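You operate a simulated robot arm through the tools that you are given. There is no shell and no other tool. Be economical: measure what you need, move in short steps, check, and stop when the job is done.

Carry out the task below with a simulated two-armed robot. There is one attempt and no reset: what you move stays moved.

TASK
Pack housings 75 and 27 in the blue crate, fit its lid and close both its latches.
Fine: one housing a cell.

It is judged by the outcome, as a careful person would: the job done as asked, and still so three seconds after it is handed in. It fails if anything else is knocked over, pushed out of place, dropped, spilled or broken. A push-on lid holds only when it is set on centred and level and pressed home; a screw cap is set on level and turned clockwise until tight.

THE ROBOT
Two 7-joint arms with two-finger grippers on one trunk, on a base that drives. Base frame: it is fixed to the floor where the robot stands at the start and does not move with it; the origin is under the middle of the robot, x ahead of it, y to its left, z up; the surface under the hand at the start is at about z = 0.86. Readings come in m, degrees, newtons and seconds.
The left shoulder is at the start at [0.032, 0.167, 1.18], the right one opposite. With the tool pointing down near the work surface each hand reaches from about 0.26 to 0.72 m from the robot's upright axis, wherever it stands, measured 20 degrees to its own side. Places, roughly: inside of the deep blue crate [0.8, 0.6, 0.9]; rim of the deep blue crate [0.8, 0.6, 1]; teal latch [0.8, 0.4, 1]; yellow latch [0.8, 0.8, 1]. Payload 2.45 kg a hand.
The TCP of each hand is the grasp point between the finger pads, 0.026 m short of the fingertips. In the tool frame z runs along the fingers and y along their closing line. Largest opening 0.096 m; the body of the gripper starts 0.069 m behind the TCP.
Orientation is that of the tool frame in the base frame, as [roll, pitch, yaw] about the fixed x, y, z axes, in that order (R = Rz(yaw) Ry(pitch) Rx(roll)). With the fingers straight down and closing along the base's y, the tool's x points along the base's -x, its y along +y and its z along -z.

THE INTERFACE
- The arms move only by the tool arm_command. It takes "left_plan", "right_plan" or both (then of equal length, played together; a hand with none holds still); each is a list that holds one entry, the list of rows, each a list of 7 numbers: the shift along the base's x, y, z in units of 25 mm (1.0 is 25 mm), then the turn, a rotation vector about the base's x, y, z in units of 8 degrees (1.0 is 8 degrees), then the opening in per cent of the stroke, from 0 (shut) to 100 (fully open). In form: [[[dx, dy, dz, ax, ay, az, gripper], ...]]. A call has 1 to 20 rows; each row shifts and turns the commanded pose from where the row before left it. A call with a number of a shift or a turn outside -1 to 1 is refused whole. A row lasts 0.2 s, in which the tool goes at most 0.05 m and 8.6 degrees; a call with a longer step from one row to the next is refused whole, and so is a gripper value outside its range. Where a pose cannot be reached the arm comes as near as it can. A force on the tool above 60 N (or 10 N above the force at the start of the call, whichever is more), or a blocked arm, ends the call early, and 0.2 s more pass. The fingers move at their own pace and stop on an object; they squeeze with about 25 N. The grip force told is the motor's: it shows also when the fingers shut on nothing. Time passes only in rows, and 0.2 s behind the last, so rows that do not move let the fingers close. It gives the time, the measured TCP pose, the force on the tool (base axes), the opening and the grip force at its end, in the units of the frame above (readings bear some noise), with the torque about the TCP (base axes, N m) and any sound that the robot's microphone picked up, and new pictures: "views" is both (left out), scene, wrist or none (wrist: the cameras of the hands that moved).
- Cameras (640 x 400 px; columns grow to the right, rows downward): "scene" is now at [0.0743, 0.053, 1.6512]; the picture's right is [0.59, -0.81, 0.00], its down [-0.63, -0.46, -0.62] and it looks along [0.50, 0.36, -0.78] (base axes); focal length 274 px, centre (320, 200). "left" rides on the left gripper at [0.082, -0.003, -0.098] in its tool frame; the picture's right is [0.04, 1.00, 0.00], its down [-0.73, 0.03, -0.68] and it looks along [-0.68, 0.03, 0.73] (tool axes); focal length 256 px, centre (320, 200). "right" rides on the right gripper at [0.082, 0.003, -0.098] in its tool frame; the picture's right is [-0.04, 1.00, 0.00], its down [-0.73, -0.03, -0.68] and it looks along [-0.68, -0.03, 0.73] (tool axes); focal length 256 px, centre (320, 200). There is no depth. A picture from a camera that has moved, and an enlarged one, comes with that camera's place and axes in the base frame and with its lens.
- move_column(by): slides the trunk up (or, below 0, down) by that many m; the arms and the scene camera ride with it, the base frame stays. It gives what a move gives, with no picture.
- base_move(legs): drives the robot by 1 to 6 legs, each [ahead, left, turn to the left] in m, m and degrees, along the robot's own axes; the way and the turn of a leg run together, so that a leg with both is an arc; at most 1.5 m and 180 degrees a leg. The arms and the cameras ride along, it lands a little off, and it stops where it bumps. It gives what a move gives, and a new picture of the scene camera.
- turn_head(pan, tilt): turns the head with the scene camera to pan (to the left, within 120 degrees either way) and tilt (down, from -29 to 69), counted from straight ahead of the robot. It gives what a move gives, and a new picture of the scene camera.
- inspect(camera, box): a new picture of the part [left, top, right, bottom] of that camera's present view, enlarged. It takes no simulated time.
- sign_off(): hands the job in; it is judged then, once.

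Work in short steps. Places have to be worked out from the pictures, the camera data and where the tool is seen: move nearer, look again, correct. Check each grasp and each placing, and mend what went wrong. You have 120 turns and 260 pictures in all, those below and enlarged ones among them. Open the grippers and draw the arms clear of the work before you hand the job in, unless the task says otherwise; then end with one line.

The tools are called after ">>>" by a JSON object that holds its "name" and its "arguments". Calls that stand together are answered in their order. arm_command: Moves the arms, as the interface text tells. Its arguments: {"type":"object","properties":{"left_plan":{"type":"array","items":{"type":"array","items":{"type":"array","items":{"type":"number"}}}},"right_plan":{"type":"array","items":{"type":"array","items":{"type":"array","items":{"type":"number"}}}},"views":{"type":"string","enum":["both","scene","wrist","none"]}},"required":[]} The other tools are called the same way: move_column (by) slides the trunk up or down; base_move (legs) drives the base; turn_head (pan, tilt) turns the head that bears the scene camera; inspect (camera, box) takes an enlarged picture of a part of a camera's view; sign_off () hands the job in.

At the start:

```text
time: 0.0
left_tool_pos: [0.3021, 0.4617, 1.3184]
left_tool_rot: [179.9, -0.2, -179.9]
left_wrist_force: [-0.4, -0.1, -0.3]
left_moment: [-0.03, 0.02, 0.0]
left_opening: 0.0961
left_gripper_force: 0.0
right_tool_pos: [0.4445, 0.0886, 1.2935]
right_tool_rot: [-179.9, -0.2, -180.0]
right_wrist_force: [-0.3, -0.5, 0.0]
right_moment: [-0.01, -0.02, -0.03]
right_opening: 0.0959
right_gripper_force: 0.1
trunk travel left (down, up): [-0.35, 0.217]
robot x, y, heading: [0.0016, -0.0019, 0.1]
head pan, tilt: [36.0, 51.2]
```

scene: 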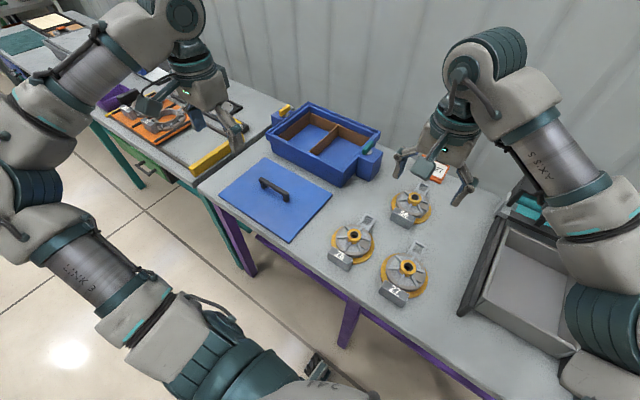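
right: 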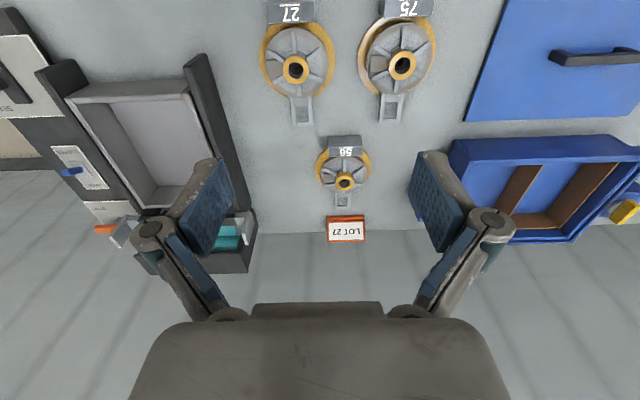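
left: 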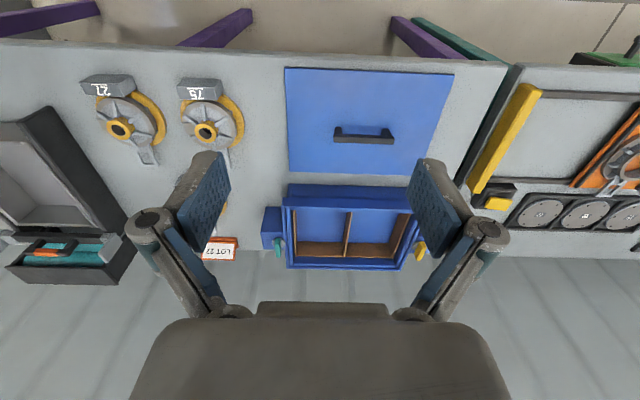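

I begin by enlarging the scene view on the crate, lid and housings.

>>> {"name": "inspect", "arguments": {"camera": "scene", "box": [200, 90, 400, 250]}}

>>> {"name": "inspect", "arguments": {"camera": "scene", "box": [310, 150, 470, 310]}}

>>> {"name": "inspect", "arguments": {"camera": "left", "box": [240, 50, 480, 290]}}

```text
2.50 times, centred on (300, 170) of scene
camera zoom: at [0.0743, 0.053, 1.6512], right [0.59, -0.81, 0.0], down [-0.63, -0.46, -0.62], along [0.5, 0.36, -0.78], focal length 685 px, centre (370, 275)
```

zoom: 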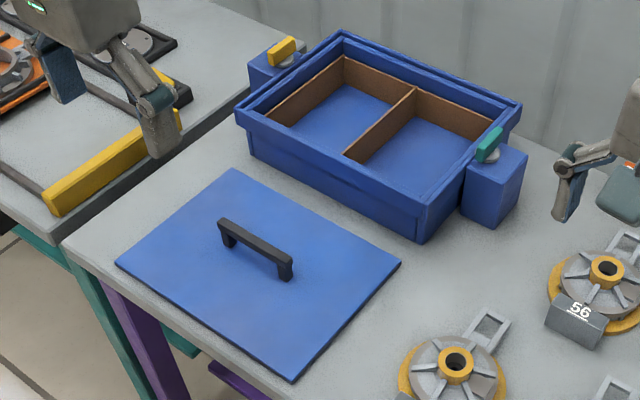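

```text
2.50 times, centred on (390, 230) of scene
camera zoom: at [0.0743, 0.053, 1.6512], right [0.59, -0.81, 0.0], down [-0.63, -0.46, -0.62], along [0.5, 0.36, -0.78], focal length 685 px, centre (145, 125)
```

zoom: 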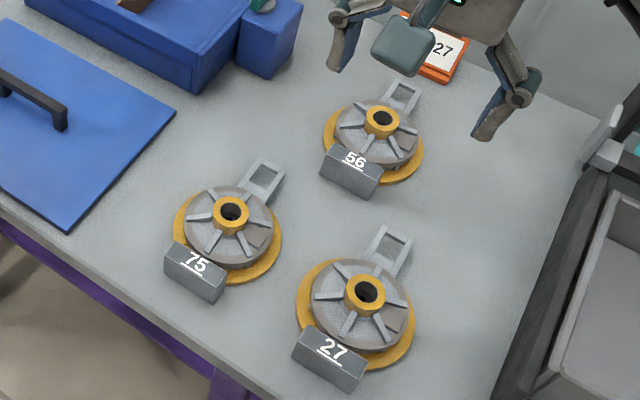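

```text
1.67 times, centred on (360, 170) of left
camera zoom: at [0.22, 0.4578, 1.4182], right [-0.04, 1.0, 0.0], down [0.73, 0.03, 0.68], along [0.68, 0.03, -0.73], focal length 427 px, centre (253, 250)
```

zoom: 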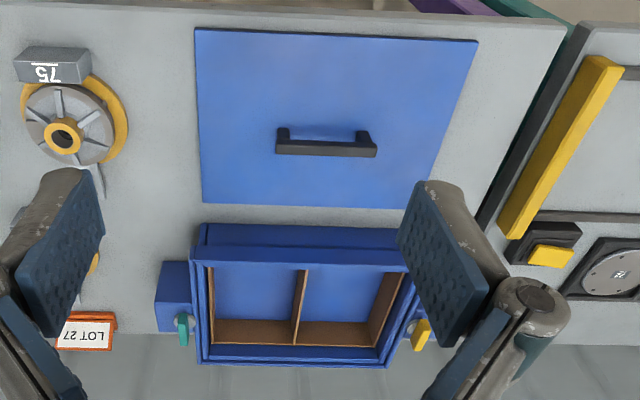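

Housings 75 (~[0.51,0.23]) and 27 (~[0.51,0.05]) lie in front, the crate is at about x 0.63–0.90, y 0.37–0.71. I'll bring each hand over its housing for a closer look.

>>> {"name": "arm_command", "arguments": {"right_plan": [[[0.3, -0.2, -0.6, 0, 0, 0, 100], [0.3, -0.2, -0.6, 0, 0, 0, 100], [0.3, -0.2, -0.6, 0, 0, 0, 100], [0.3, -0.2, -0.6, 0, 0, 0, 100], [0.3, -0.2, -0.6, 0, 0, 0, 100], [0.3, -0.2, -0.6, 0, 0, 0, 100], [0.3, -0.2, -0.6, 0, 0, 0, 100], [0, 0, -0.6, 0, 0, 0, 100], [0, 0, -0.6, 0, 0, 0, 100], [0, 0, -0.6, 0, 0, 0, 100]]], "left_plan": [[[0.7, -0.9, -0.6, 0, 0, 0, 100], [0.7, -0.9, -0.6, 0, 0, 0, 100], [0.7, -0.9, -0.6, 0, 0, 0, 100], [0.7, -0.9, -0.6, 0, 0, 0, 100], [0.7, -0.9, -0.6, 0, 0, 0, 100], [0.7, -0.9, -0.6, 0, 0, 0, 100], [0.7, -0.9, -0.6, 0, 0, 0, 100], [0.7, -0.9, -0.6, 0, 0, 0, 100], [0.7, -0.9, -0.6, 0, 0, 0, 100], [0.7, -0.9, -0.6, 0, 0, 0, 100]]]}}

```text
time: 2.2
left_tool_pos: [0.476, 0.2263, 1.1716]
left_tool_rot: [179.5, 0.0, -179.9]
left_wrist_force: [0.1, -0.9, 0.1]
left_moment: [0.0, 0.02, -0.01]
left_opening: 0.0957
left_gripper_force: 0.0
right_tool_pos: [0.4956, 0.0449, 1.1447]
right_tool_rot: [179.5, -0.1, -179.9]
right_wrist_force: [0.6, -0.2, 0.0]
right_moment: [0.03, 0.0, 0.01]
right_opening: 0.0958
right_gripper_force: 0.0
trunk travel left (down, up): [-0.35, 0.217]
robot x, y, heading: [0.0001, -0.0034, -0.0]
head pan, tilt: [36.0, 51.2]
camera scene: at [0.0789, 0.0398, 1.6513], right [0.59, -0.81, -0.01], down [-0.63, -0.46, -0.62], along [0.5, 0.37, -0.78], focal length 274 px, centre (320, 200)
camera right: at [0.4143, 0.0463, 1.2433], right [0.04, 1.0, 0.01], down [0.73, -0.03, 0.68], along [0.68, -0.02, -0.74], focal length 256 px, centre (320, 200)
camera left: at [0.3944, 0.2219, 1.2711], right [-0.04, 1.0, 0.01], down [0.73, 0.03, 0.68], along [0.68, 0.03, -0.73], focal length 256 px, centre (320, 200)
```

scene: 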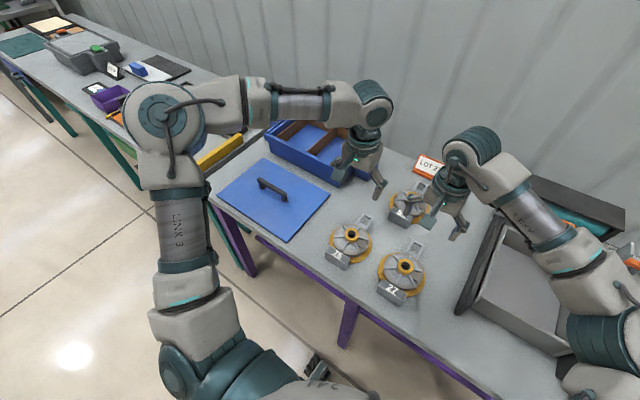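
right: 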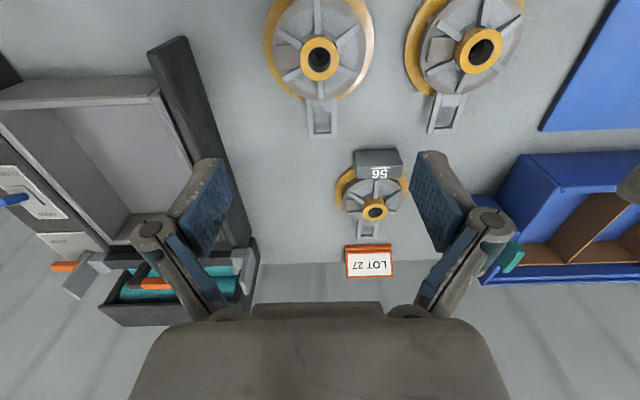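
left: 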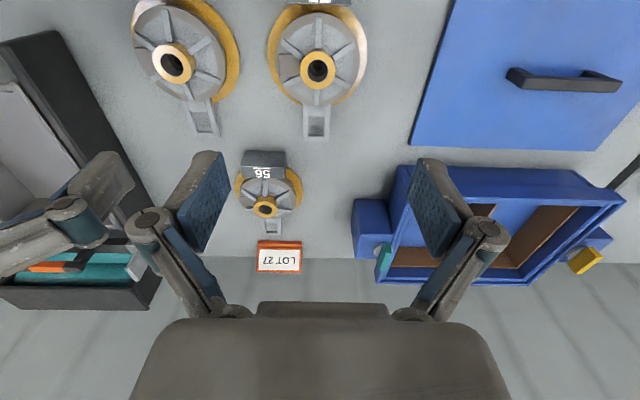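

Both hubs triangulate to about [0.494, 0.224, 0.925] (75) and [0.495, 0.046, 0.93] (27). I zoom to learn the hub, ribs and heights.

>>> {"name": "inspect", "arguments": {"camera": "right", "box": [240, 0, 540, 150]}}

>>> {"name": "inspect", "arguments": {"camera": "scene", "box": [315, 200, 445, 310]}}

```text
2.13 times, centred on (390, 75) of right
camera zoom: at [0.4143, 0.0463, 1.2433], right [0.04, 1.0, 0.01], down [0.73, -0.03, 0.68], along [0.68, -0.02, -0.74], focal length 546 px, centre (171, 467)
```

zoom: 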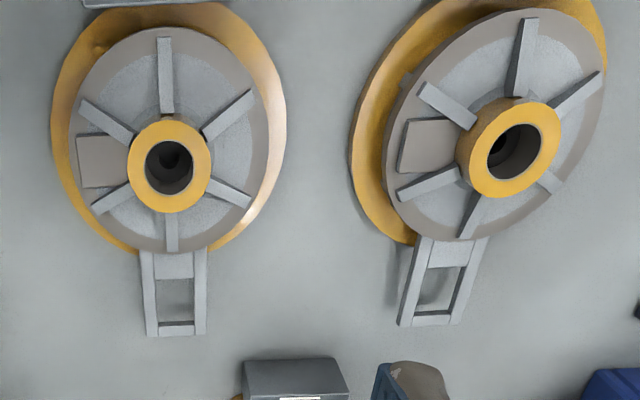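

```text
3.64 times, centred on (380, 255) of scene
camera zoom: at [0.0789, 0.0398, 1.6513], right [0.59, -0.81, -0.01], down [-0.63, -0.46, -0.62], along [0.5, 0.37, -0.78], focal length 997 px, centre (102, 0)
```

zoom: 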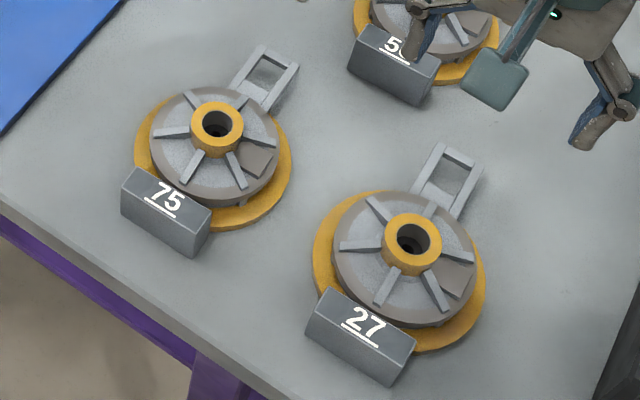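

The hubs (~42 mm wide) stand proud of the ribs, with free spaces at ±y, so closing along y on the hub suits. I lower both hands to just above the hubs and look.

>>> {"name": "arm_command", "arguments": {"left_plan": [[[0.1, 0, -1, 0, 0, 0, 100], [0.1, 0, -1, 0, 0, 0, 100], [0.1, 0, -1, 0, 0, 0, 100], [0.1, 0, -1, 0, 0, 0, 100], [0.1, 0, -1, 0, 0, 0, 100], [0.1, 0, -1, 0, 0, 0, 100], [0.1, 0, -1, 0, 0, 0, 100]]], "right_plan": [[[0, 0, -0.83, 0, 0, 0, 100], [0, 0, -0.83, 0, 0, 0, 100], [0, 0, -0.83, 0, 0, 0, 100], [0, 0, -0.83, 0, 0, 0, 100], [0, 0, -0.83, 0, 0, 0, 100], [0, 0, -0.83, 0, 0, 0, 100], [0, 0, -0.83, 0, 0, 0, 100]]]}}

```text
time: 3.8
left_tool_pos: [0.4925, 0.2289, 0.9944]
left_tool_rot: [179.6, 0.0, -179.9]
left_wrist_force: [-0.7, 1.0, -0.8]
left_moment: [0.02, 0.04, -0.01]
left_opening: 0.0961
left_gripper_force: 0.0
right_tool_pos: [0.4955, 0.0471, 0.9997]
right_tool_rot: [179.7, 0.0, -180.0]
right_wrist_force: [0.0, -0.3, 0.7]
right_moment: [0.0, 0.01, -0.01]
right_opening: 0.0958
right_gripper_force: 0.1
trunk travel left (down, up): [-0.35, 0.217]
robot x, y, heading: [0.0023, -0.0034, 0.2]
head pan, tilt: [36.0, 51.2]
camera scene: at [0.0781, 0.0466, 1.6512], right [0.59, -0.81, 0.0], down [-0.63, -0.46, -0.62], along [0.5, 0.37, -0.78], focal length 274 px, centre (320, 200)
camera right: at [0.4129, 0.0493, 1.0984], right [0.04, 1.0, 0.01], down [0.73, -0.03, 0.68], along [0.68, -0.02, -0.73], focal length 256 px, centre (320, 200)
camera left: at [0.4104, 0.2248, 1.0949], right [-0.04, 1.0, 0.01], down [0.73, 0.03, 0.68], along [0.68, 0.03, -0.73], focal length 256 px, centre (320, 200)
```

scene: 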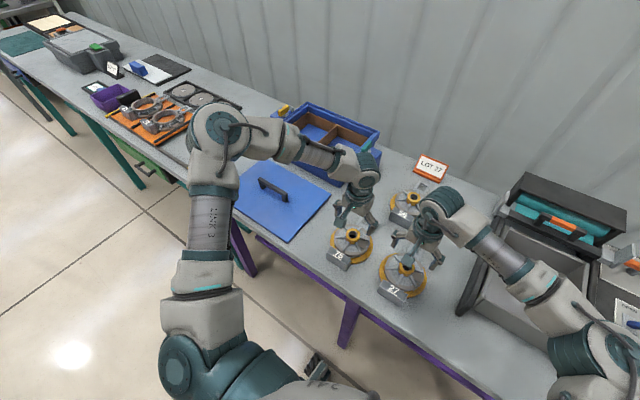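
right: 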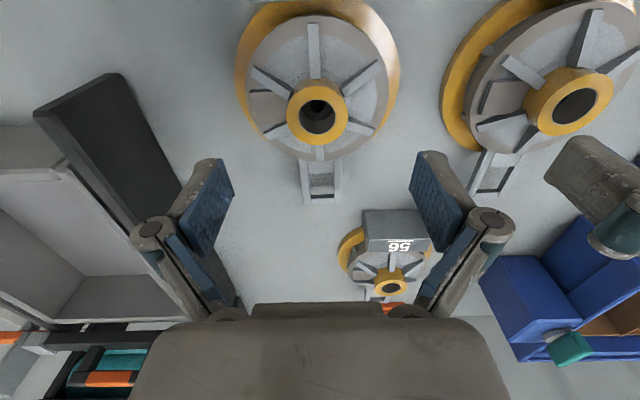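
left: 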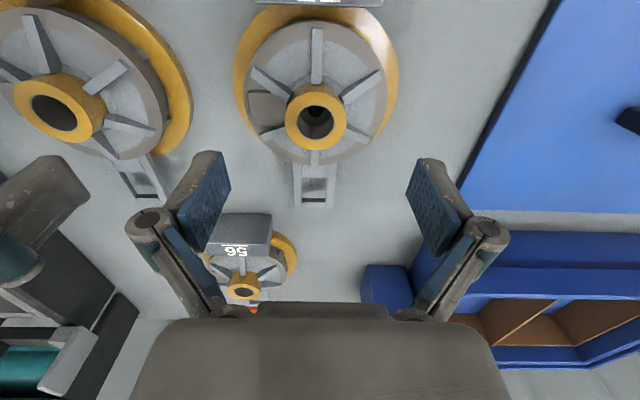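

Hub tops are at z≈0.925, x≈0.490, with y centred. I go down to TCP z≈0.934 (tips ~17 mm below the hub top) and check for contact.

>>> {"name": "arm_command", "arguments": {"left_plan": [[[-0.02, -0.05, -0.4, 0, 0, 0, 85], [-0.02, 0, -0.4, 0, 0, 0, 85], [-0.02, 0, -0.4, 0, 0, 0, 85], [-0.02, 0, -0.4, 0, 0, 0, 85], [0, 0, -0.4, 0, 0, 0, 85], [0, 0, -0.4, 0, 0, 0, 85], [0, 0, 0, 0, 0, 0, 85]]], "right_plan": [[[-0.04, -0.05, -0.44, 0, 0, 0, 85], [-0.04, 0, -0.44, 0, 0, 0, 85], [-0.04, 0, -0.44, 0, 0, 0, 85], [-0.04, 0, -0.44, 0, 0, 0, 85], [0, 0, -0.44, 0, 0, 0, 85], [0, 0, -0.44, 0, 0, 0, 85], [0, 0, 0, 0, 0, 0, 85]]], "views": "wrist"}}

```text
time: 5.4
left_tool_pos: [0.4885, 0.2278, 0.9359]
left_tool_rot: [179.7, 0.1, 180.0]
left_wrist_force: [-0.8, -0.1, 0.0]
left_moment: [0.0, 0.02, -0.01]
left_opening: 0.0816
left_gripper_force: 0.1
right_tool_pos: [0.4893, 0.0458, 0.9349]
right_tool_rot: [179.8, 0.0, 180.0]
right_wrist_force: [0.1, 0.3, 0.7]
right_moment: [0.04, 0.0, 0.0]
right_opening: 0.0816
right_gripper_force: 0.1
trunk travel left (down, up): [-0.35, 0.217]
robot x, y, heading: [0.0009, 0.0013, -0.0]
head pan, tilt: [36.0, 51.2]
camera right: at [0.408, 0.049, 1.0327], right [0.04, 1.0, 0.0], down [0.73, -0.03, 0.68], along [0.68, -0.02, -0.73], focal length 256 px, centre (320, 200)
camera left: at [0.4071, 0.2244, 1.0357], right [-0.04, 1.0, 0.01], down [0.73, 0.03, 0.68], along [0.68, 0.03, -0.73], focal length 256 px, centre (320, 200)
```

right: 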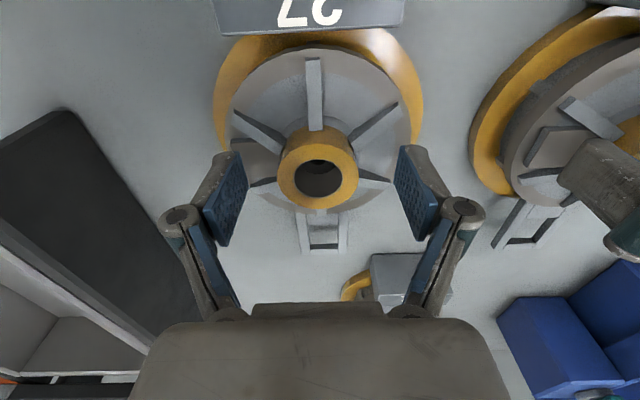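
left: 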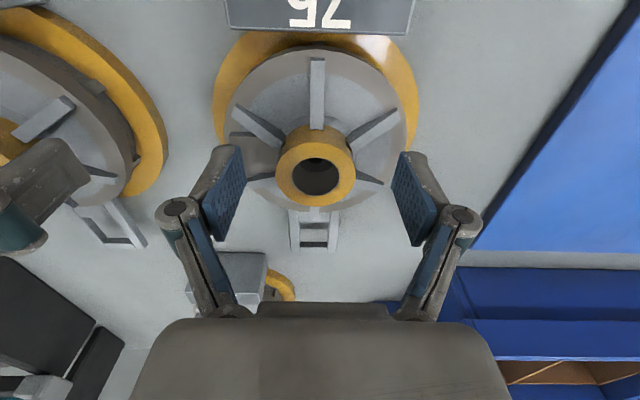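

The hubs sit well between the fingers with no contact. I lower 8 mm more and close on both.

>>> {"name": "arm_command", "arguments": {"left_plan": [[[0, 0, -0.16, 0, 0, 0, 85], [0, 0, -0.16, 0, 0, 0, 85], [0, 0, 0, 0, 0, 0, 40], [0, 0, 0, 0, 0, 0, 20], [0, 0, 0, 0, 0, 0, 0], [0, 0, 0, 0, 0, 0, 0]]], "right_plan": [[[0, 0, -0.16, 0, 0, 0, 85], [0, 0, -0.16, 0, 0, 0, 85], [0, 0, 0, 0, 0, 0, 40], [0, 0, 0, 0, 0, 0, 20], [0, 0, 0, 0, 0, 0, 0], [0, 0, 0, 0, 0, 0, 0]]], "views": "wrist"}}

```text
time: 6.8
left_tool_pos: [0.4891, 0.2279, 0.9304]
left_tool_rot: [179.8, 0.1, -179.9]
left_wrist_force: [1.2, -3.7, 5.1]
left_moment: [-0.13, -0.31, -0.09]
left_opening: 0.0435
left_gripper_force: 25.1
right_tool_pos: [0.4903, 0.046, 0.9266]
right_tool_rot: [179.8, 0.1, -179.9]
right_wrist_force: [1.9, 0.0, 1.8]
right_moment: [0.03, -0.18, -0.04]
right_opening: 0.0437
right_gripper_force: 25.1
trunk travel left (down, up): [-0.35, 0.217]
robot x, y, heading: [-0.0022, -0.0013, -0.1]
head pan, tilt: [36.0, 51.2]
camera right: at [0.4081, 0.0486, 1.0251], right [0.04, 1.0, 0.01], down [0.73, -0.03, 0.68], along [0.68, -0.02, -0.73], focal length 256 px, centre (320, 200)
camera left: at [0.4073, 0.2243, 1.0283], right [-0.04, 1.0, 0.01], down [0.73, 0.03, 0.68], along [0.68, 0.03, -0.73], focal length 256 px, centre (320, 200)
```

right: 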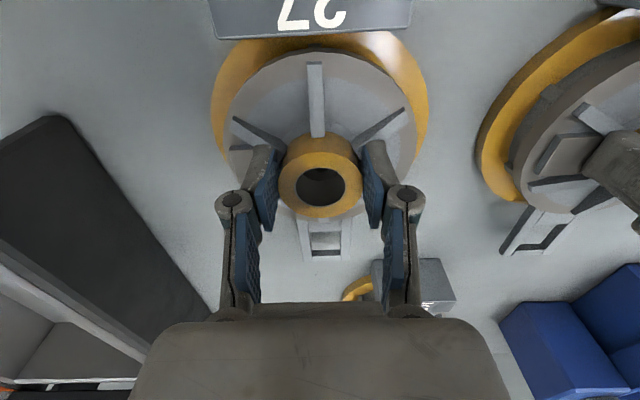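
left: 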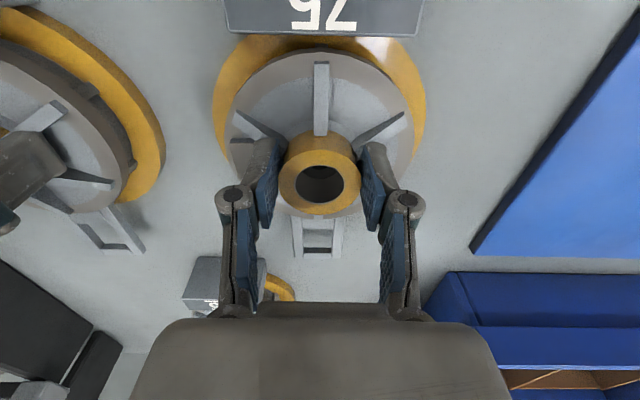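

Both grips hold at 43.5 mm. I lift slowly and check for tilt or slip.

>>> {"name": "arm_command", "arguments": {"left_plan": [[[0, 0, 0.2, 0, 0, 0, 0], [0, 0, 0.3, 0, 0, 0, 0], [0, 0, 0.4, 0, 0, 0, 0], [0, 0, 0.5, 0, 0, 0, 0], [0, 0, 0.5, 0, 0, 0, 0], [0, 0, 0, 0, 0, 0, 0]]], "right_plan": [[[0, 0, 0.2, 0, 0, 0, 0], [0, 0, 0.3, 0, 0, 0, 0], [0, 0, 0.4, 0, 0, 0, 0], [0, 0, 0.5, 0, 0, 0, 0], [0, 0, 0.5, 0, 0, 0, 0], [0, 0, 0, 0, 0, 0, 0]]]}}

```text
time: 8.2
left_tool_pos: [0.489, 0.2282, 0.977]
left_tool_rot: [179.7, -0.1, -179.9]
left_wrist_force: [0.7, 0.5, -0.7]
left_moment: [0.02, -0.01, 0.04]
left_opening: 0.0001
left_gripper_force: 25.0
right_tool_pos: [0.4899, 0.0468, 0.9733]
right_tool_rot: [179.7, 0.0, -179.9]
right_wrist_force: [-0.1, -0.1, 0.1]
right_moment: [0.04, 0.03, 0.01]
right_opening: 0.0002
right_gripper_force: 24.7
trunk travel left (down, up): [-0.35, 0.217]
robot x, y, heading: [-0.0006, 0.0022, 0.0]
head pan, tilt: [36.0, 51.2]
camera scene: at [0.0769, 0.0468, 1.6512], right [0.59, -0.81, 0.0], down [-0.63, -0.46, -0.62], along [0.5, 0.37, -0.78], focal length 274 px, centre (320, 200)
camera right: at [0.4084, 0.0494, 1.072], right [0.04, 1.0, 0.0], down [0.73, -0.03, 0.68], along [0.68, -0.02, -0.73], focal length 256 px, centre (320, 200)
camera left: at [0.4073, 0.2251, 1.0755], right [-0.04, 1.0, 0.0], down [0.73, 0.03, 0.68], along [0.68, 0.03, -0.73], focal length 256 px, centre (320, 200)
```

scene: 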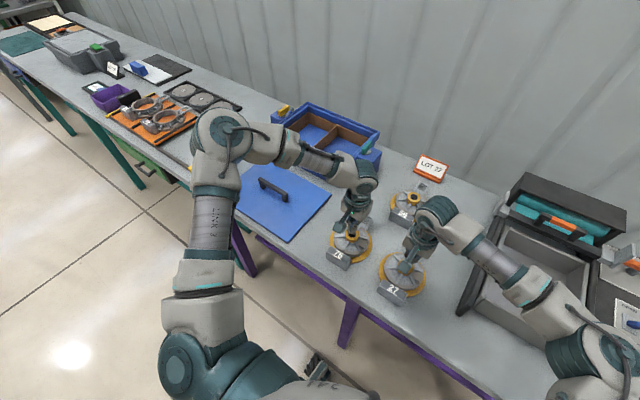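
right: 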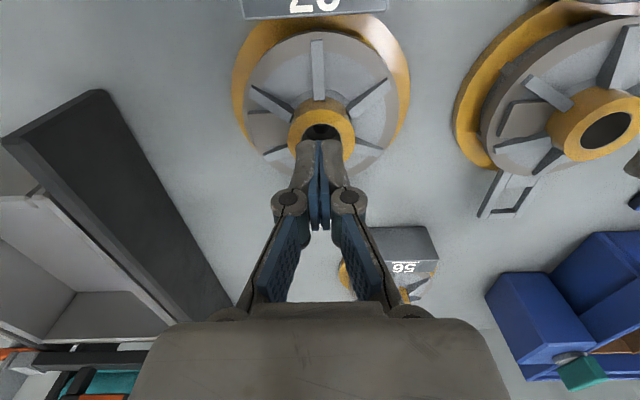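
left: 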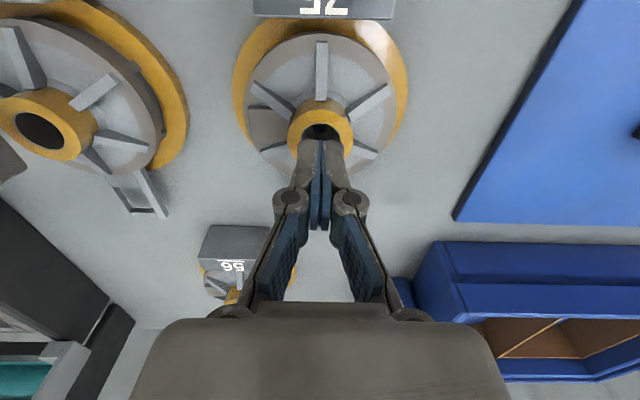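

Both grips slid off the hubs (fingers are fully shut); the housings appear unmoved. I zoom to see the hub shape and what else could be held.

>>> {"name": "inspect", "arguments": {"camera": "left", "box": [0, 0, 210, 220]}}

>>> {"name": "inspect", "arguments": {"camera": "right", "box": [430, 0, 640, 220]}}

```text
1.82 times, centred on (105, 110) of left
camera zoom: at [0.4073, 0.2251, 1.0755], right [-0.04, 1.0, 0.0], down [0.73, 0.03, 0.68], along [0.68, 0.03, -0.73], focal length 465 px, centre (711, 364)
```

zoom: 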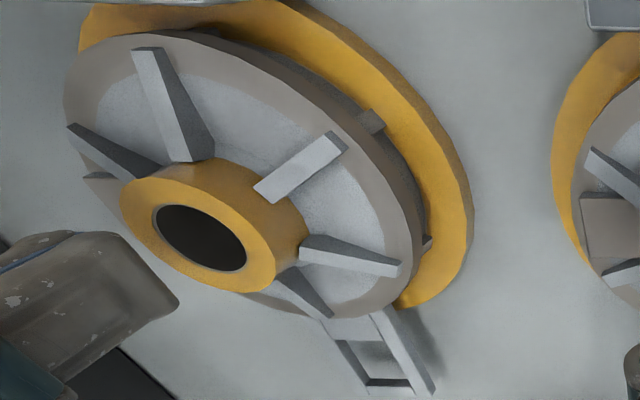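

```text
1.82 times, centred on (535, 110) of right
camera zoom: at [0.4084, 0.0494, 1.072], right [0.04, 1.0, 0.0], down [0.73, -0.03, 0.68], along [0.68, -0.02, -0.73], focal length 465 px, centre (-71, 364)
```

zoom: 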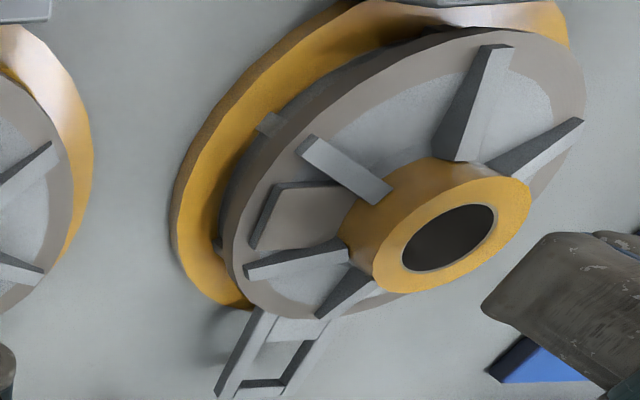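

The wedge-shaped ribs probably blocked the fingertips (the opening stopped at 43.5 mm, hub ≈41 mm). I'll regrip higher, above the ribs, and use the opening as the tell-tale.

>>> {"name": "arm_command", "arguments": {"left_plan": [[[0, 0, 0, 0, 0, 0, 70], [0, 0, 0, 0, 0, 0, 70], [0, 0, -0.5, 0, 0, 0, 70], [0, 0, -0.5, 0, 0, 0, 70], [0, 0, -0.44, 0, 0, 0, 70], [0, 0, 0, 0, 0, 0, 0], [0, 0, 0, 0, 0, 0, 0], [0, 0, 0, 0, 0, 0, 0]]], "right_plan": [[[0, 0, 0, 0, 0, 0, 70], [0, 0, 0, 0, 0, 0, 70], [0, 0, -0.5, 0, 0, 0, 70], [0, 0, -0.5, 0, 0, 0, 70], [0, 0, -0.24, 0, 0, 0, 70], [0, 0, 0, 0, 0, 0, 0], [0, 0, 0, 0, 0, 0, 0], [0, 0, 0, 0, 0, 0, 0]]], "views": "wrist"}}

```text
time: 10.0
left_tool_pos: [0.4895, 0.2286, 0.9406]
left_tool_rot: [179.8, 0.1, -180.0]
left_wrist_force: [2.2, 1.6, -0.6]
left_moment: [0.09, -0.17, -0.03]
left_opening: 0.0436
left_gripper_force: 25.4
right_tool_pos: [0.4891, 0.0477, 0.9422]
right_tool_rot: [179.6, 0.0, -180.0]
right_wrist_force: [0.7, 0.1, 2.2]
right_moment: [-0.02, -0.05, 0.11]
right_opening: 0.0435
right_gripper_force: 25.1
trunk travel left (down, up): [-0.35, 0.217]
robot x, y, heading: [0.0001, 0.0, 0.1]
head pan, tilt: [36.0, 51.2]
camera right: at [0.4076, 0.0498, 1.0411], right [0.04, 1.0, 0.0], down [0.73, -0.03, 0.68], along [0.68, -0.02, -0.73], focal length 256 px, centre (320, 200)
camera left: at [0.4072, 0.2247, 1.0393], right [-0.04, 1.0, 0.01], down [0.73, 0.03, 0.68], along [0.68, 0.03, -0.73], focal length 256 px, centre (320, 200)
```

right: 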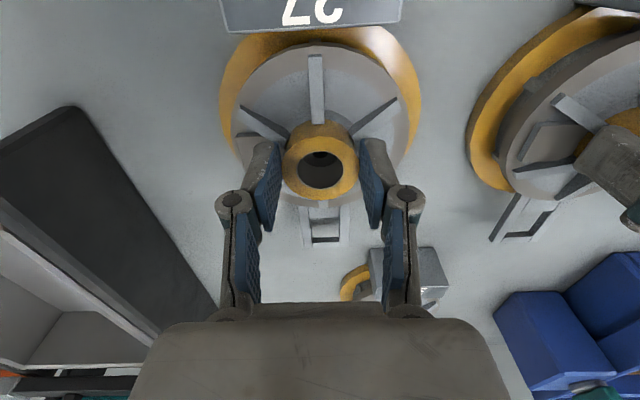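
left: 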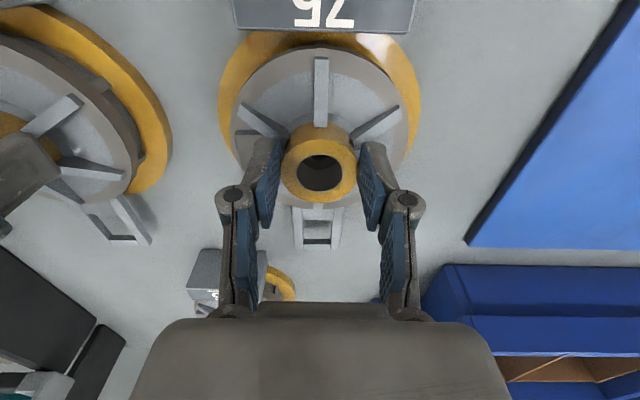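

The opening is again 43.5 mm, so that is the hub itself and slipping means weight or slickness. I lift only the left hand 6 mm, slowly, to read the load.

>>> {"name": "arm_command", "arguments": {"left_plan": [[[0, 0, 0.04, 0, 0, 0, 0], [0, 0, 0.04, 0, 0, 0, 0], [0, 0, 0.04, 0, 0, 0, 0]]], "views": "none"}}

>>> {"name": "arm_command", "arguments": {"left_plan": [[[0, 0, 0.06, 0, 0, 0, 0], [0, 0, 0.06, 0, 0, 0, 0]]], "views": "none"}}

>>> {"name": "arm_command", "arguments": {"left_plan": [[[0, 0, 0.06, 0, 0, 0, 0], [0, 0, 0.06, 0, 0, 0, 0]]], "views": "wrist"}}

```text
time: 10.8
left_tool_pos: [0.4886, 0.2297, 0.9434]
left_tool_rot: [179.7, 0.0, -179.9]
left_wrist_force: [0.8, -0.5, -4.6]
left_moment: [0.01, -0.02, 0.0]
left_opening: 0.0433
left_gripper_force: 24.6
right_tool_pos: [0.4895, 0.0477, 0.9412]
right_tool_rot: [179.8, 0.0, 180.0]
right_wrist_force: [0.2, 0.5, 4.2]
right_moment: [0.01, 0.05, 0.0]
right_opening: 0.0436
right_gripper_force: 24.8
trunk travel left (down, up): [-0.35, 0.217]
robot x, y, heading: [0.003, -0.0013, -0.0]
head pan, tilt: [36.0, 51.2]
```

```text
time: 11.4
left_tool_pos: [0.4895, 0.2289, 0.9463]
left_tool_rot: [179.6, 0.0, -179.8]
left_wrist_force: [-0.1, -0.1, -4.2]
left_moment: [-0.01, -0.05, -0.02]
left_opening: 0.0437
left_gripper_force: 24.6
right_tool_pos: [0.4888, 0.0477, 0.9423]
right_tool_rot: [179.6, 0.0, -180.0]
right_wrist_force: [0.4, 0.8, 5.2]
right_moment: [0.06, -0.03, -0.02]
right_opening: 0.0433
right_gripper_force: 25.3
trunk travel left (down, up): [-0.35, 0.217]
robot x, y, heading: [0.0031, 0.0008, 0.0]
head pan, tilt: [36.0, 51.2]
```

```text
time: 12.0
left_tool_pos: [0.4878, 0.2291, 0.9488]
left_tool_rot: [179.7, 0.0, -179.8]
left_wrist_force: [-0.9, 0.3, -4.2]
left_moment: [0.0, -0.09, -0.02]
left_opening: 0.0434
left_gripper_force: 24.7
right_tool_pos: [0.49, 0.0478, 0.9415]
right_tool_rot: [179.7, 0.0, -180.0]
right_wrist_force: [-0.1, 0.8, 4.4]
right_moment: [0.01, 0.0, -0.03]
right_opening: 0.0436
right_gripper_force: 24.6
trunk travel left (down, up): [-0.35, 0.217]
robot x, y, heading: [0.0025, 0.0008, -0.2]
head pan, tilt: [36.0, 51.2]
camera left: at [0.4072, 0.225, 1.0483], right [-0.04, 1.0, 0.01], down [0.73, 0.03, 0.68], along [0.68, 0.03, -0.73], focal length 256 px, centre (320, 200)
```

left: 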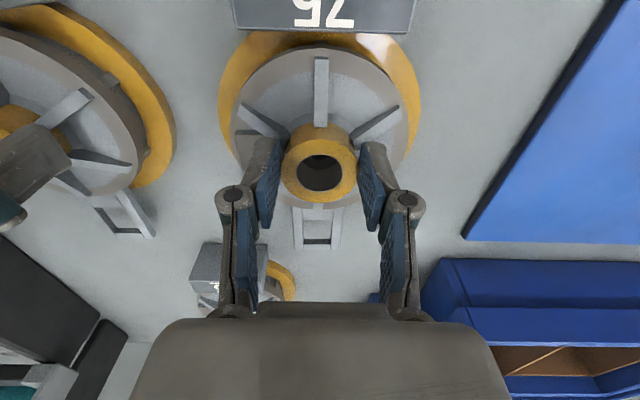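

The housing rises with the hand (steady 4.2 N, unchanged in the hand's view), so the higher grip holds. I lift both gently further.

>>> {"name": "arm_command", "arguments": {"left_plan": [[[0, 0, 0.1, 0, 0, 0, 0], [0, 0, 0.1, 0, 0, 0, 0], [0, 0, 0.1, 0, 0, 0, 0], [0, 0, 0.15, 0, 0, 0, 0], [0, 0, 0.2, 0, 0, 0, 0], [0, 0, 0.2, 0, 0, 0, 0], [0, 0, 0, 0, 0, 0, 0]]], "right_plan": [[[0, 0, 0.05, 0, 0, 0, 0], [0, 0, 0.1, 0, 0, 0, 0], [0, 0, 0.1, 0, 0, 0, 0], [0, 0, 0.15, 0, 0, 0, 0], [0, 0, 0.2, 0, 0, 0, 0], [0, 0, 0.2, 0, 0, 0, 0], [0, 0, 0, 0, 0, 0, 0]]]}}

```text
time: 13.6
left_tool_pos: [0.4894, 0.2287, 0.9704]
left_tool_rot: [179.8, 0.0, -179.9]
left_wrist_force: [0.5, 0.0, -4.0]
left_moment: [0.0, -0.03, 0.02]
left_opening: 0.0436
left_gripper_force: 24.8
right_tool_pos: [0.4901, 0.0473, 0.9619]
right_tool_rot: [179.8, 0.0, -179.9]
right_wrist_force: [0.0, -0.2, -3.9]
right_moment: [0.02, -0.02, 0.01]
right_opening: 0.0436
right_gripper_force: 25.2
trunk travel left (down, up): [-0.35, 0.217]
robot x, y, heading: [-0.0002, -0.0031, 0.1]
head pan, tilt: [36.0, 51.2]
camera scene: at [0.0784, 0.0472, 1.6511], right [0.59, -0.81, 0.0], down [-0.63, -0.46, -0.62], along [0.5, 0.37, -0.78], focal length 274 px, centre (320, 200)
camera right: at [0.4085, 0.0494, 1.0611], right [0.04, 1.0, 0.0], down [0.73, -0.03, 0.68], along [0.68, -0.02, -0.73], focal length 256 px, centre (320, 200)
camera left: at [0.4079, 0.2251, 1.0697], right [-0.04, 1.0, 0.01], down [0.73, 0.03, 0.68], along [0.68, 0.03, -0.73], focal length 256 px, centre (320, 200)
```

scene: 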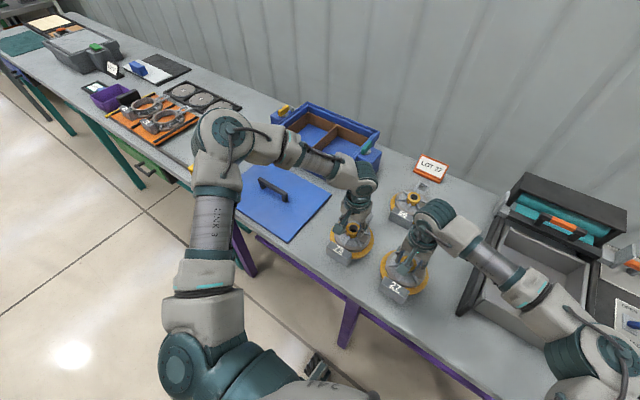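
right: 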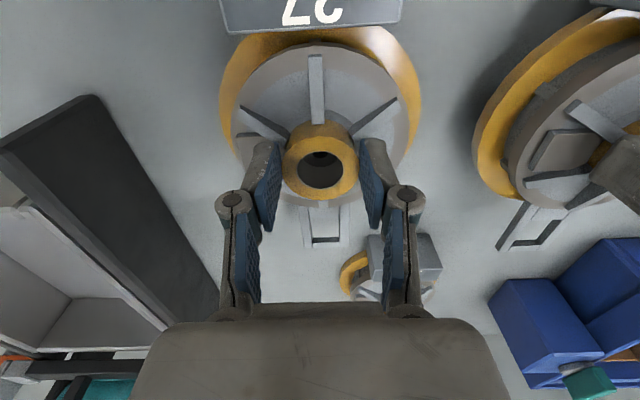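
left: 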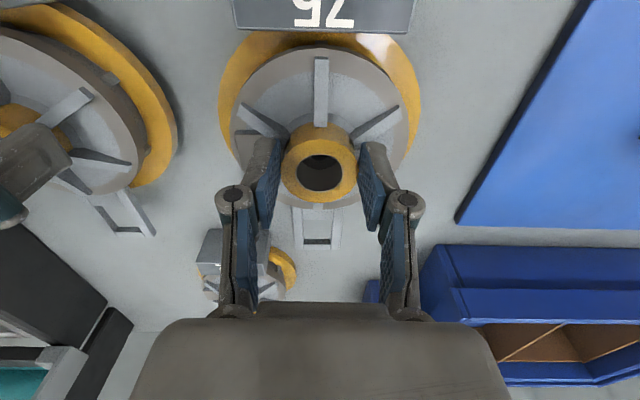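

Both are held at ~4 N. I raise them well above crate height, then drive left.

>>> {"name": "arm_command", "arguments": {"left_plan": [[[0, 0, 0.3, 0, 0, 0, 0], [0, 0, 0.6, 0, 0, 0, 0], [0, 0, 0.8, 0, 0, 0, 0], [0, 0, 0.8, 0, 0, 0, 0], [0, 0, 0.8, 0, 0, 0, 0], [0, 0, 0.8, 0, 0, 0, 0], [0, 0, 0.8, 0, 0, 0, 0], [0, 0, 0.8, 0, 0, 0, 0], [0, 0, 0.8, 0, 0, 0, 0], [0, 0, 0.8, 0, 0, 0, 0], [0, 0, 0.4, 0, 0, 0, 0]]], "right_plan": [[[0, 0, 0.3, 0, 0, 0, 0], [0, 0, 0.6, 0, 0, 0, 0], [0, 0, 0.8, 0, 0, 0, 0], [0, 0, 0.8, 0, 0, 0, 0], [0, 0, 0.8, 0, 0, 0, 0], [0, 0, 0.8, 0, 0, 0, 0], [0, 0, 0.8, 0, 0, 0, 0], [0, 0, 0.8, 0, 0, 0, 0], [0, 0, 0.8, 0, 0, 0, 0], [0, 0, 0.8, 0, 0, 0, 0], [0, 0, 0.6, 0, 0, 0, 0]]], "views": "none"}}

>>> {"name": "base_move", "arguments": {"legs": [[0, 0.2, 0], [0, 0.2, 0]]}}

```text
time: 16.0
left_tool_pos: [0.4885, 0.2298, 1.1634]
left_tool_rot: [179.7, 0.1, -179.9]
left_wrist_force: [-0.2, 0.2, -5.2]
left_moment: [0.0, -0.03, -0.04]
left_opening: 0.0435
left_gripper_force: 25.0
right_tool_pos: [0.4903, 0.0468, 1.1608]
right_tool_rot: [179.7, 0.1, 180.0]
right_wrist_force: [-0.2, 0.2, -4.4]
right_moment: [-0.04, -0.01, 0.0]
right_opening: 0.0434
right_gripper_force: 25.3
trunk travel left (down, up): [-0.35, 0.217]
robot x, y, heading: [-0.0005, -0.0049, -0.1]
head pan, tilt: [36.0, 51.2]
```

```text
time: 18.8
left_tool_pos: [0.4891, 0.6434, 1.1599]
left_tool_rot: [-180.0, 0.0, -179.6]
left_wrist_force: [-0.1, 1.1, -4.6]
left_moment: [-0.09, 0.0, 0.02]
left_opening: 0.0434
left_gripper_force: 24.6
right_tool_pos: [0.4892, 0.4608, 1.1594]
right_tool_rot: [-179.9, 0.1, -179.8]
right_wrist_force: [-1.3, 0.4, -4.6]
right_moment: [-0.02, -0.11, -0.01]
right_opening: 0.0438
right_gripper_force: 24.8
trunk travel left (down, up): [-0.35, 0.217]
robot x, y, heading: [0.0025, 0.4052, 0.0]
head pan, tilt: [36.0, 51.2]
camera scene: at [0.0779, 0.4516, 1.6512], right [0.59, -0.81, 0.0], down [-0.63, -0.46, -0.62], along [0.5, 0.37, -0.78], focal length 274 px, centre (320, 200)
```

scene: 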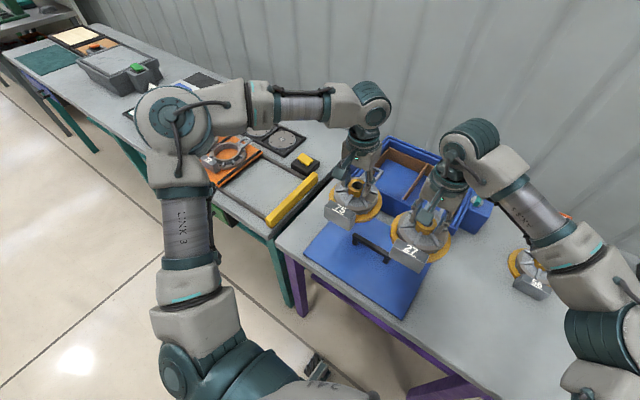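

Both housings came along. I turn the head towards the crate and look before driving ahead.

>>> {"name": "turn_head", "arguments": {"pan": 8, "tilt": 52}}

```text
time: 19.7
left_tool_pos: [0.4837, 0.6545, 1.1613]
left_tool_rot: [-179.3, 0.3, -179.6]
left_wrist_force: [0.7, 0.3, -4.5]
left_moment: [-0.03, -0.03, -0.03]
left_opening: 0.0433
left_gripper_force: 25.1
right_tool_pos: [0.4844, 0.473, 1.1606]
right_tool_rot: [-179.4, 0.4, -179.7]
right_wrist_force: [0.0, 0.9, -4.0]
right_moment: [-0.04, -0.09, -0.03]
right_opening: 0.0435
right_gripper_force: 25.6
trunk travel left (down, up): [-0.35, 0.217]
robot x, y, heading: [-0.0039, 0.4064, -0.0]
head pan, tilt: [8.0, 52.0]
camera scene: at [0.0903, 0.4204, 1.6502], right [0.14, -0.99, 0.0], down [-0.78, -0.11, -0.61], along [0.61, 0.09, -0.79], focal length 274 px, centre (320, 200)
```

scene: 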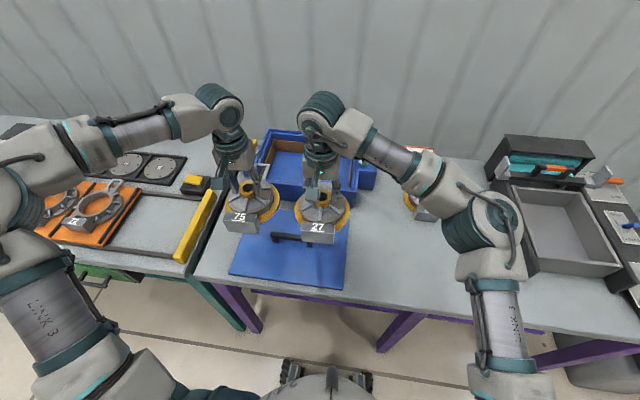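

Clear floor ahead up to the table edge. I drive ahead 0.12 m.

>>> {"name": "base_move", "arguments": {"legs": [[0.13, 0, 0]]}}

```text
time: 21.0
left_tool_pos: [0.6124, 0.6451, 1.1624]
left_tool_rot: [-179.8, 0.4, -179.7]
left_wrist_force: [0.6, 0.6, -4.3]
left_moment: [0.01, -0.01, 0.01]
left_opening: 0.0433
left_gripper_force: 25.2
right_tool_pos: [0.6151, 0.4637, 1.1619]
right_tool_rot: [-179.6, 0.3, -179.8]
right_wrist_force: [-0.1, 0.4, -4.6]
right_moment: [0.02, -0.02, 0.01]
right_opening: 0.0437
right_gripper_force: 25.2
trunk travel left (down, up): [-0.35, 0.217]
robot x, y, heading: [0.1301, 0.4057, 0.4]
head pan, tilt: [8.0, 52.0]
camera scene: at [0.2178, 0.4408, 1.6499], right [0.14, -0.99, 0.02], down [-0.78, -0.12, -0.61], along [0.61, 0.08, -0.79], focal length 274 px, centre (320, 200)
```

scene: 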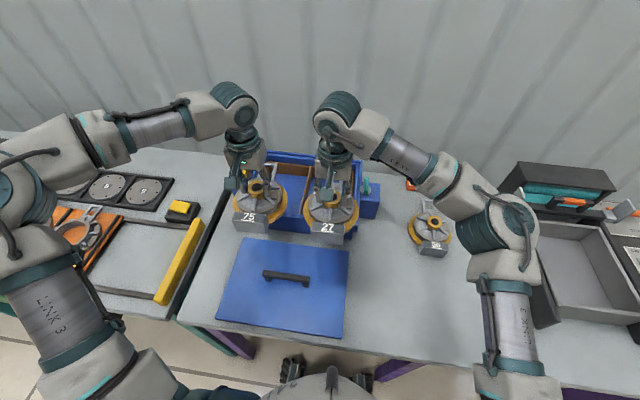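

Next I take wrist views to locate the crate's interior precisely.

>>> {"name": "arm_command", "arguments": {"left_plan": [[[0, 0, 0, 0, 0, 0, 0], [0, 0, 0, 0, 0, 0, 0]]], "right_plan": [[[0, 0, 0, 0, 0, 0, 0], [0, 0, 0, 0, 0, 0, 0]]]}}

```text
time: 21.6
left_tool_pos: [0.6099, 0.6512, 1.164]
left_tool_rot: [-179.8, 0.4, -179.5]
left_wrist_force: [0.2, 0.6, -4.5]
left_moment: [-0.1, -0.04, -0.01]
left_opening: 0.0433
left_gripper_force: 24.9
right_tool_pos: [0.6101, 0.4697, 1.1641]
right_tool_rot: [-179.7, 0.4, -179.6]
right_wrist_force: [-0.9, 1.0, -4.1]
right_moment: [-0.03, -0.13, 0.01]
right_opening: 0.0436
right_gripper_force: 25.3
trunk travel left (down, up): [-0.35, 0.217]
robot x, y, heading: [0.1335, 0.41, 0.1]
head pan, tilt: [8.0, 52.0]
camera scene: at [0.2187, 0.4352, 1.65], right [0.14, -0.99, 0.01], down [-0.78, -0.12, -0.61], along [0.61, 0.08, -0.79], focal length 274 px, centre (320, 200)
camera right: at [0.5271, 0.4724, 1.2618], right [0.03, 1.0, 0.0], down [0.73, -0.02, 0.69], along [0.69, -0.03, -0.73], focal length 256 px, centre (320, 200)
camera left: at [0.5269, 0.6478, 1.2627], right [-0.05, 1.0, 0.0], down [0.73, 0.04, 0.68], along [0.68, 0.03, -0.73], focal length 256 px, centre (320, 200)
```

scene: 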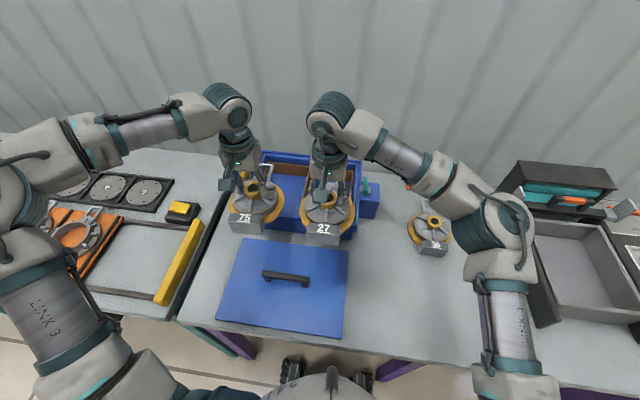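
right: 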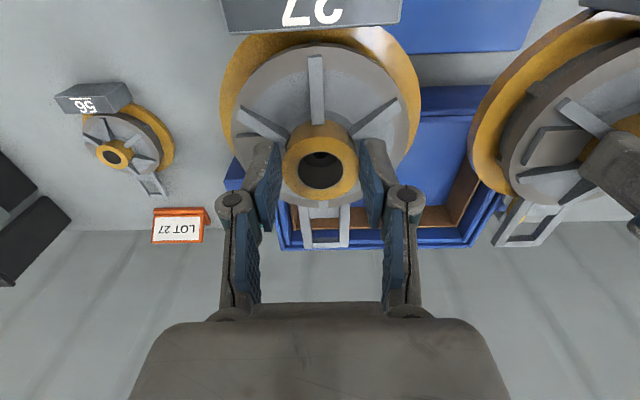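
left: 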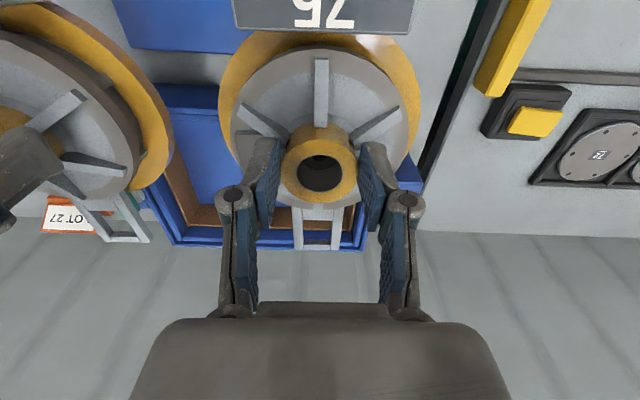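

The base sways a little after driving; I zoom the scene view for the crate's cells.

>>> {"name": "inspect", "arguments": {"camera": "scene", "box": [200, 130, 400, 255]}}

>>> {"name": "inspect", "arguments": {"camera": "right", "box": [200, 20, 560, 260]}}

```text
3.20 times, centred on (300, 192) of scene
camera zoom: at [0.2187, 0.4352, 1.65], right [0.14, -0.99, 0.01], down [-0.78, -0.12, -0.61], along [0.61, 0.08, -0.79], focal length 877 px, centre (384, 224)
```

zoom: 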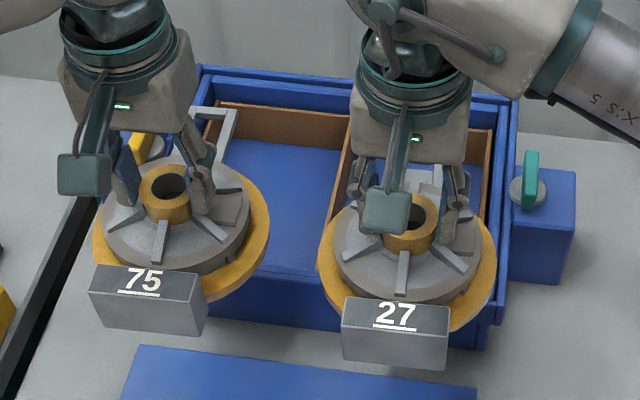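

```text
1.67 times, centred on (380, 140) of right
camera zoom: at [0.5271, 0.4724, 1.2618], right [0.03, 1.0, 0.0], down [0.73, -0.02, 0.69], along [0.69, -0.03, -0.73], focal length 427 px, centre (220, 300)
```

zoom: 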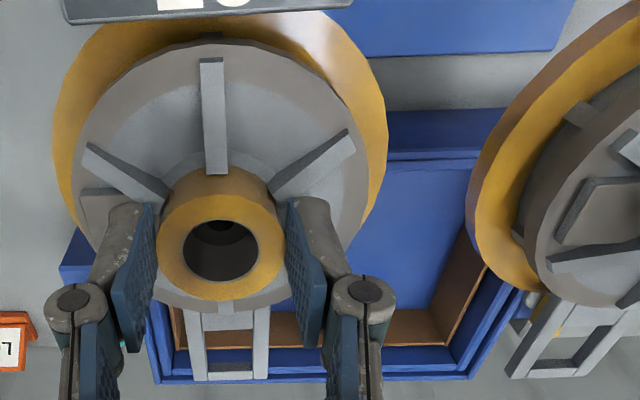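

Estimates: cells span x≈0.67–0.91, divider y≈0.565, cell centres y≈0.487 and 0.643; hub target x≈0.773. I move both hands forward at height and re-measure.

>>> {"name": "arm_command", "arguments": {"left_plan": [[[0.4, 0, 0, 0, 0, 0, 0], [0.7, 0, 0, 0, 0, 0, 0], [0.7, 0, 0, 0, 0, 0, 0], [0.7, 0, 0, 0, 0, 0, 0], [0.7, 0, 0, 0, 0, 0, 0], [0.7, 0, 0, 0, 0, 0, 0], [0.7, 0, 0, 0, 0, 0, 0], [0.7, 0, 0, 0, 0, 0, 0], [0.7, 0, 0, 0, 0, 0, 0], [0.4, 0, 0, 0, 0, 0, 0], [0, 0, 0, 0, 0, 0, 0], [0, 0, 0, 0, 0, 0, 0]]], "right_plan": [[[0.4, 0, 0, 0, 0, 0, 0], [0.7, 0, 0, 0, 0, 0, 0], [0.7, 0, 0, 0, 0, 0, 0], [0.7, 0, 0, 0, 0, 0, 0], [0.7, 0, 0, 0, 0, 0, 0], [0.7, 0, 0, 0, 0, 0, 0], [0.7, 0, 0, 0, 0, 0, 0], [0.7, 0, 0, 0, 0, 0, 0], [0.7, 0, 0, 0, 0, 0, 0], [0.4, 0, 0, 0, 0, 0, 0], [0, 0, 0, 0, 0, 0, 0], [0, 0, 0, 0, 0, 0, 0]]]}}

```text
time: 24.2
left_tool_pos: [0.7185, 0.6551, 1.1544]
left_tool_rot: [179.0, 0.5, -179.7]
left_wrist_force: [0.3, -0.1, -3.8]
left_moment: [0.0, -0.05, 0.01]
left_opening: 0.0434
left_gripper_force: 25.1
left hand out of reach, approached as far as the arm can: row 6, 7, 8, 9, 10
right_tool_pos: [0.7383, 0.4374, 1.1602]
right_tool_rot: [179.2, 0.5, -179.8]
right_wrist_force: [-0.7, -0.3, -4.8]
right_moment: [-0.01, -0.1, -0.02]
right_opening: 0.0435
right_gripper_force: 25.2
right hand out of reach, approached as far as the arm can: row 8, 9, 10
trunk travel left (down, up): [-0.35, 0.217]
robot x, y, heading: [0.1309, 0.4034, -0.1]
head pan, tilt: [8.0, 52.0]
camera scene: at [0.221, 0.3933, 1.6501], right [0.14, -0.99, -0.01], down [-0.78, -0.1, -0.61], along [0.61, 0.1, -0.79], focal length 274 px, centre (320, 200)
camera right: at [0.656, 0.4388, 1.2575], right [0.04, 1.0, 0.01], down [0.73, -0.04, 0.68], along [0.68, -0.01, -0.73], focal length 256 px, centre (320, 200)
camera left: at [0.6365, 0.6492, 1.2525], right [-0.05, 1.0, 0.01], down [0.73, 0.02, 0.69], along [0.68, 0.04, -0.73], focal length 256 px, centre (320, 200)
```

scene: 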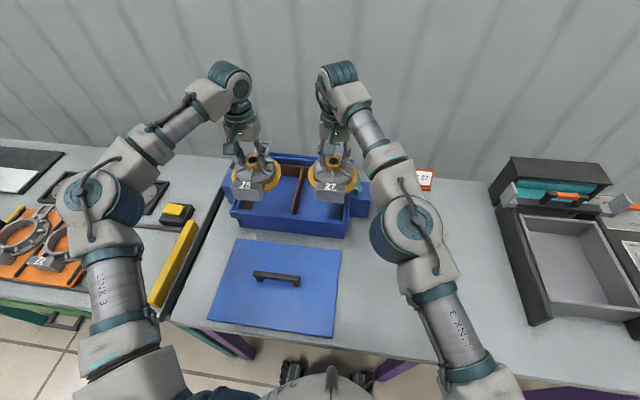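
right: 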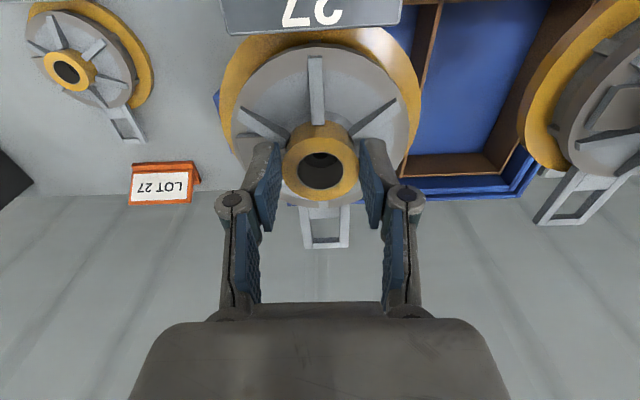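
left: 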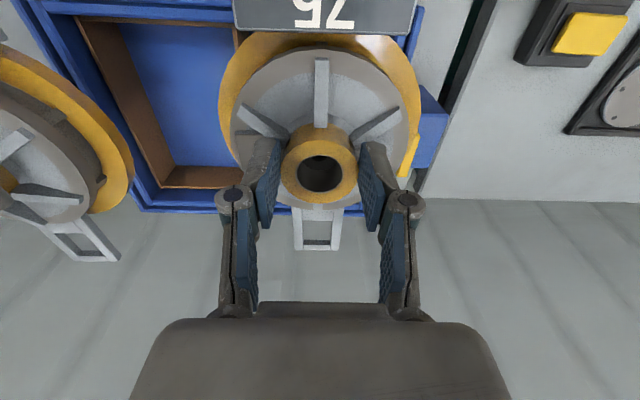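

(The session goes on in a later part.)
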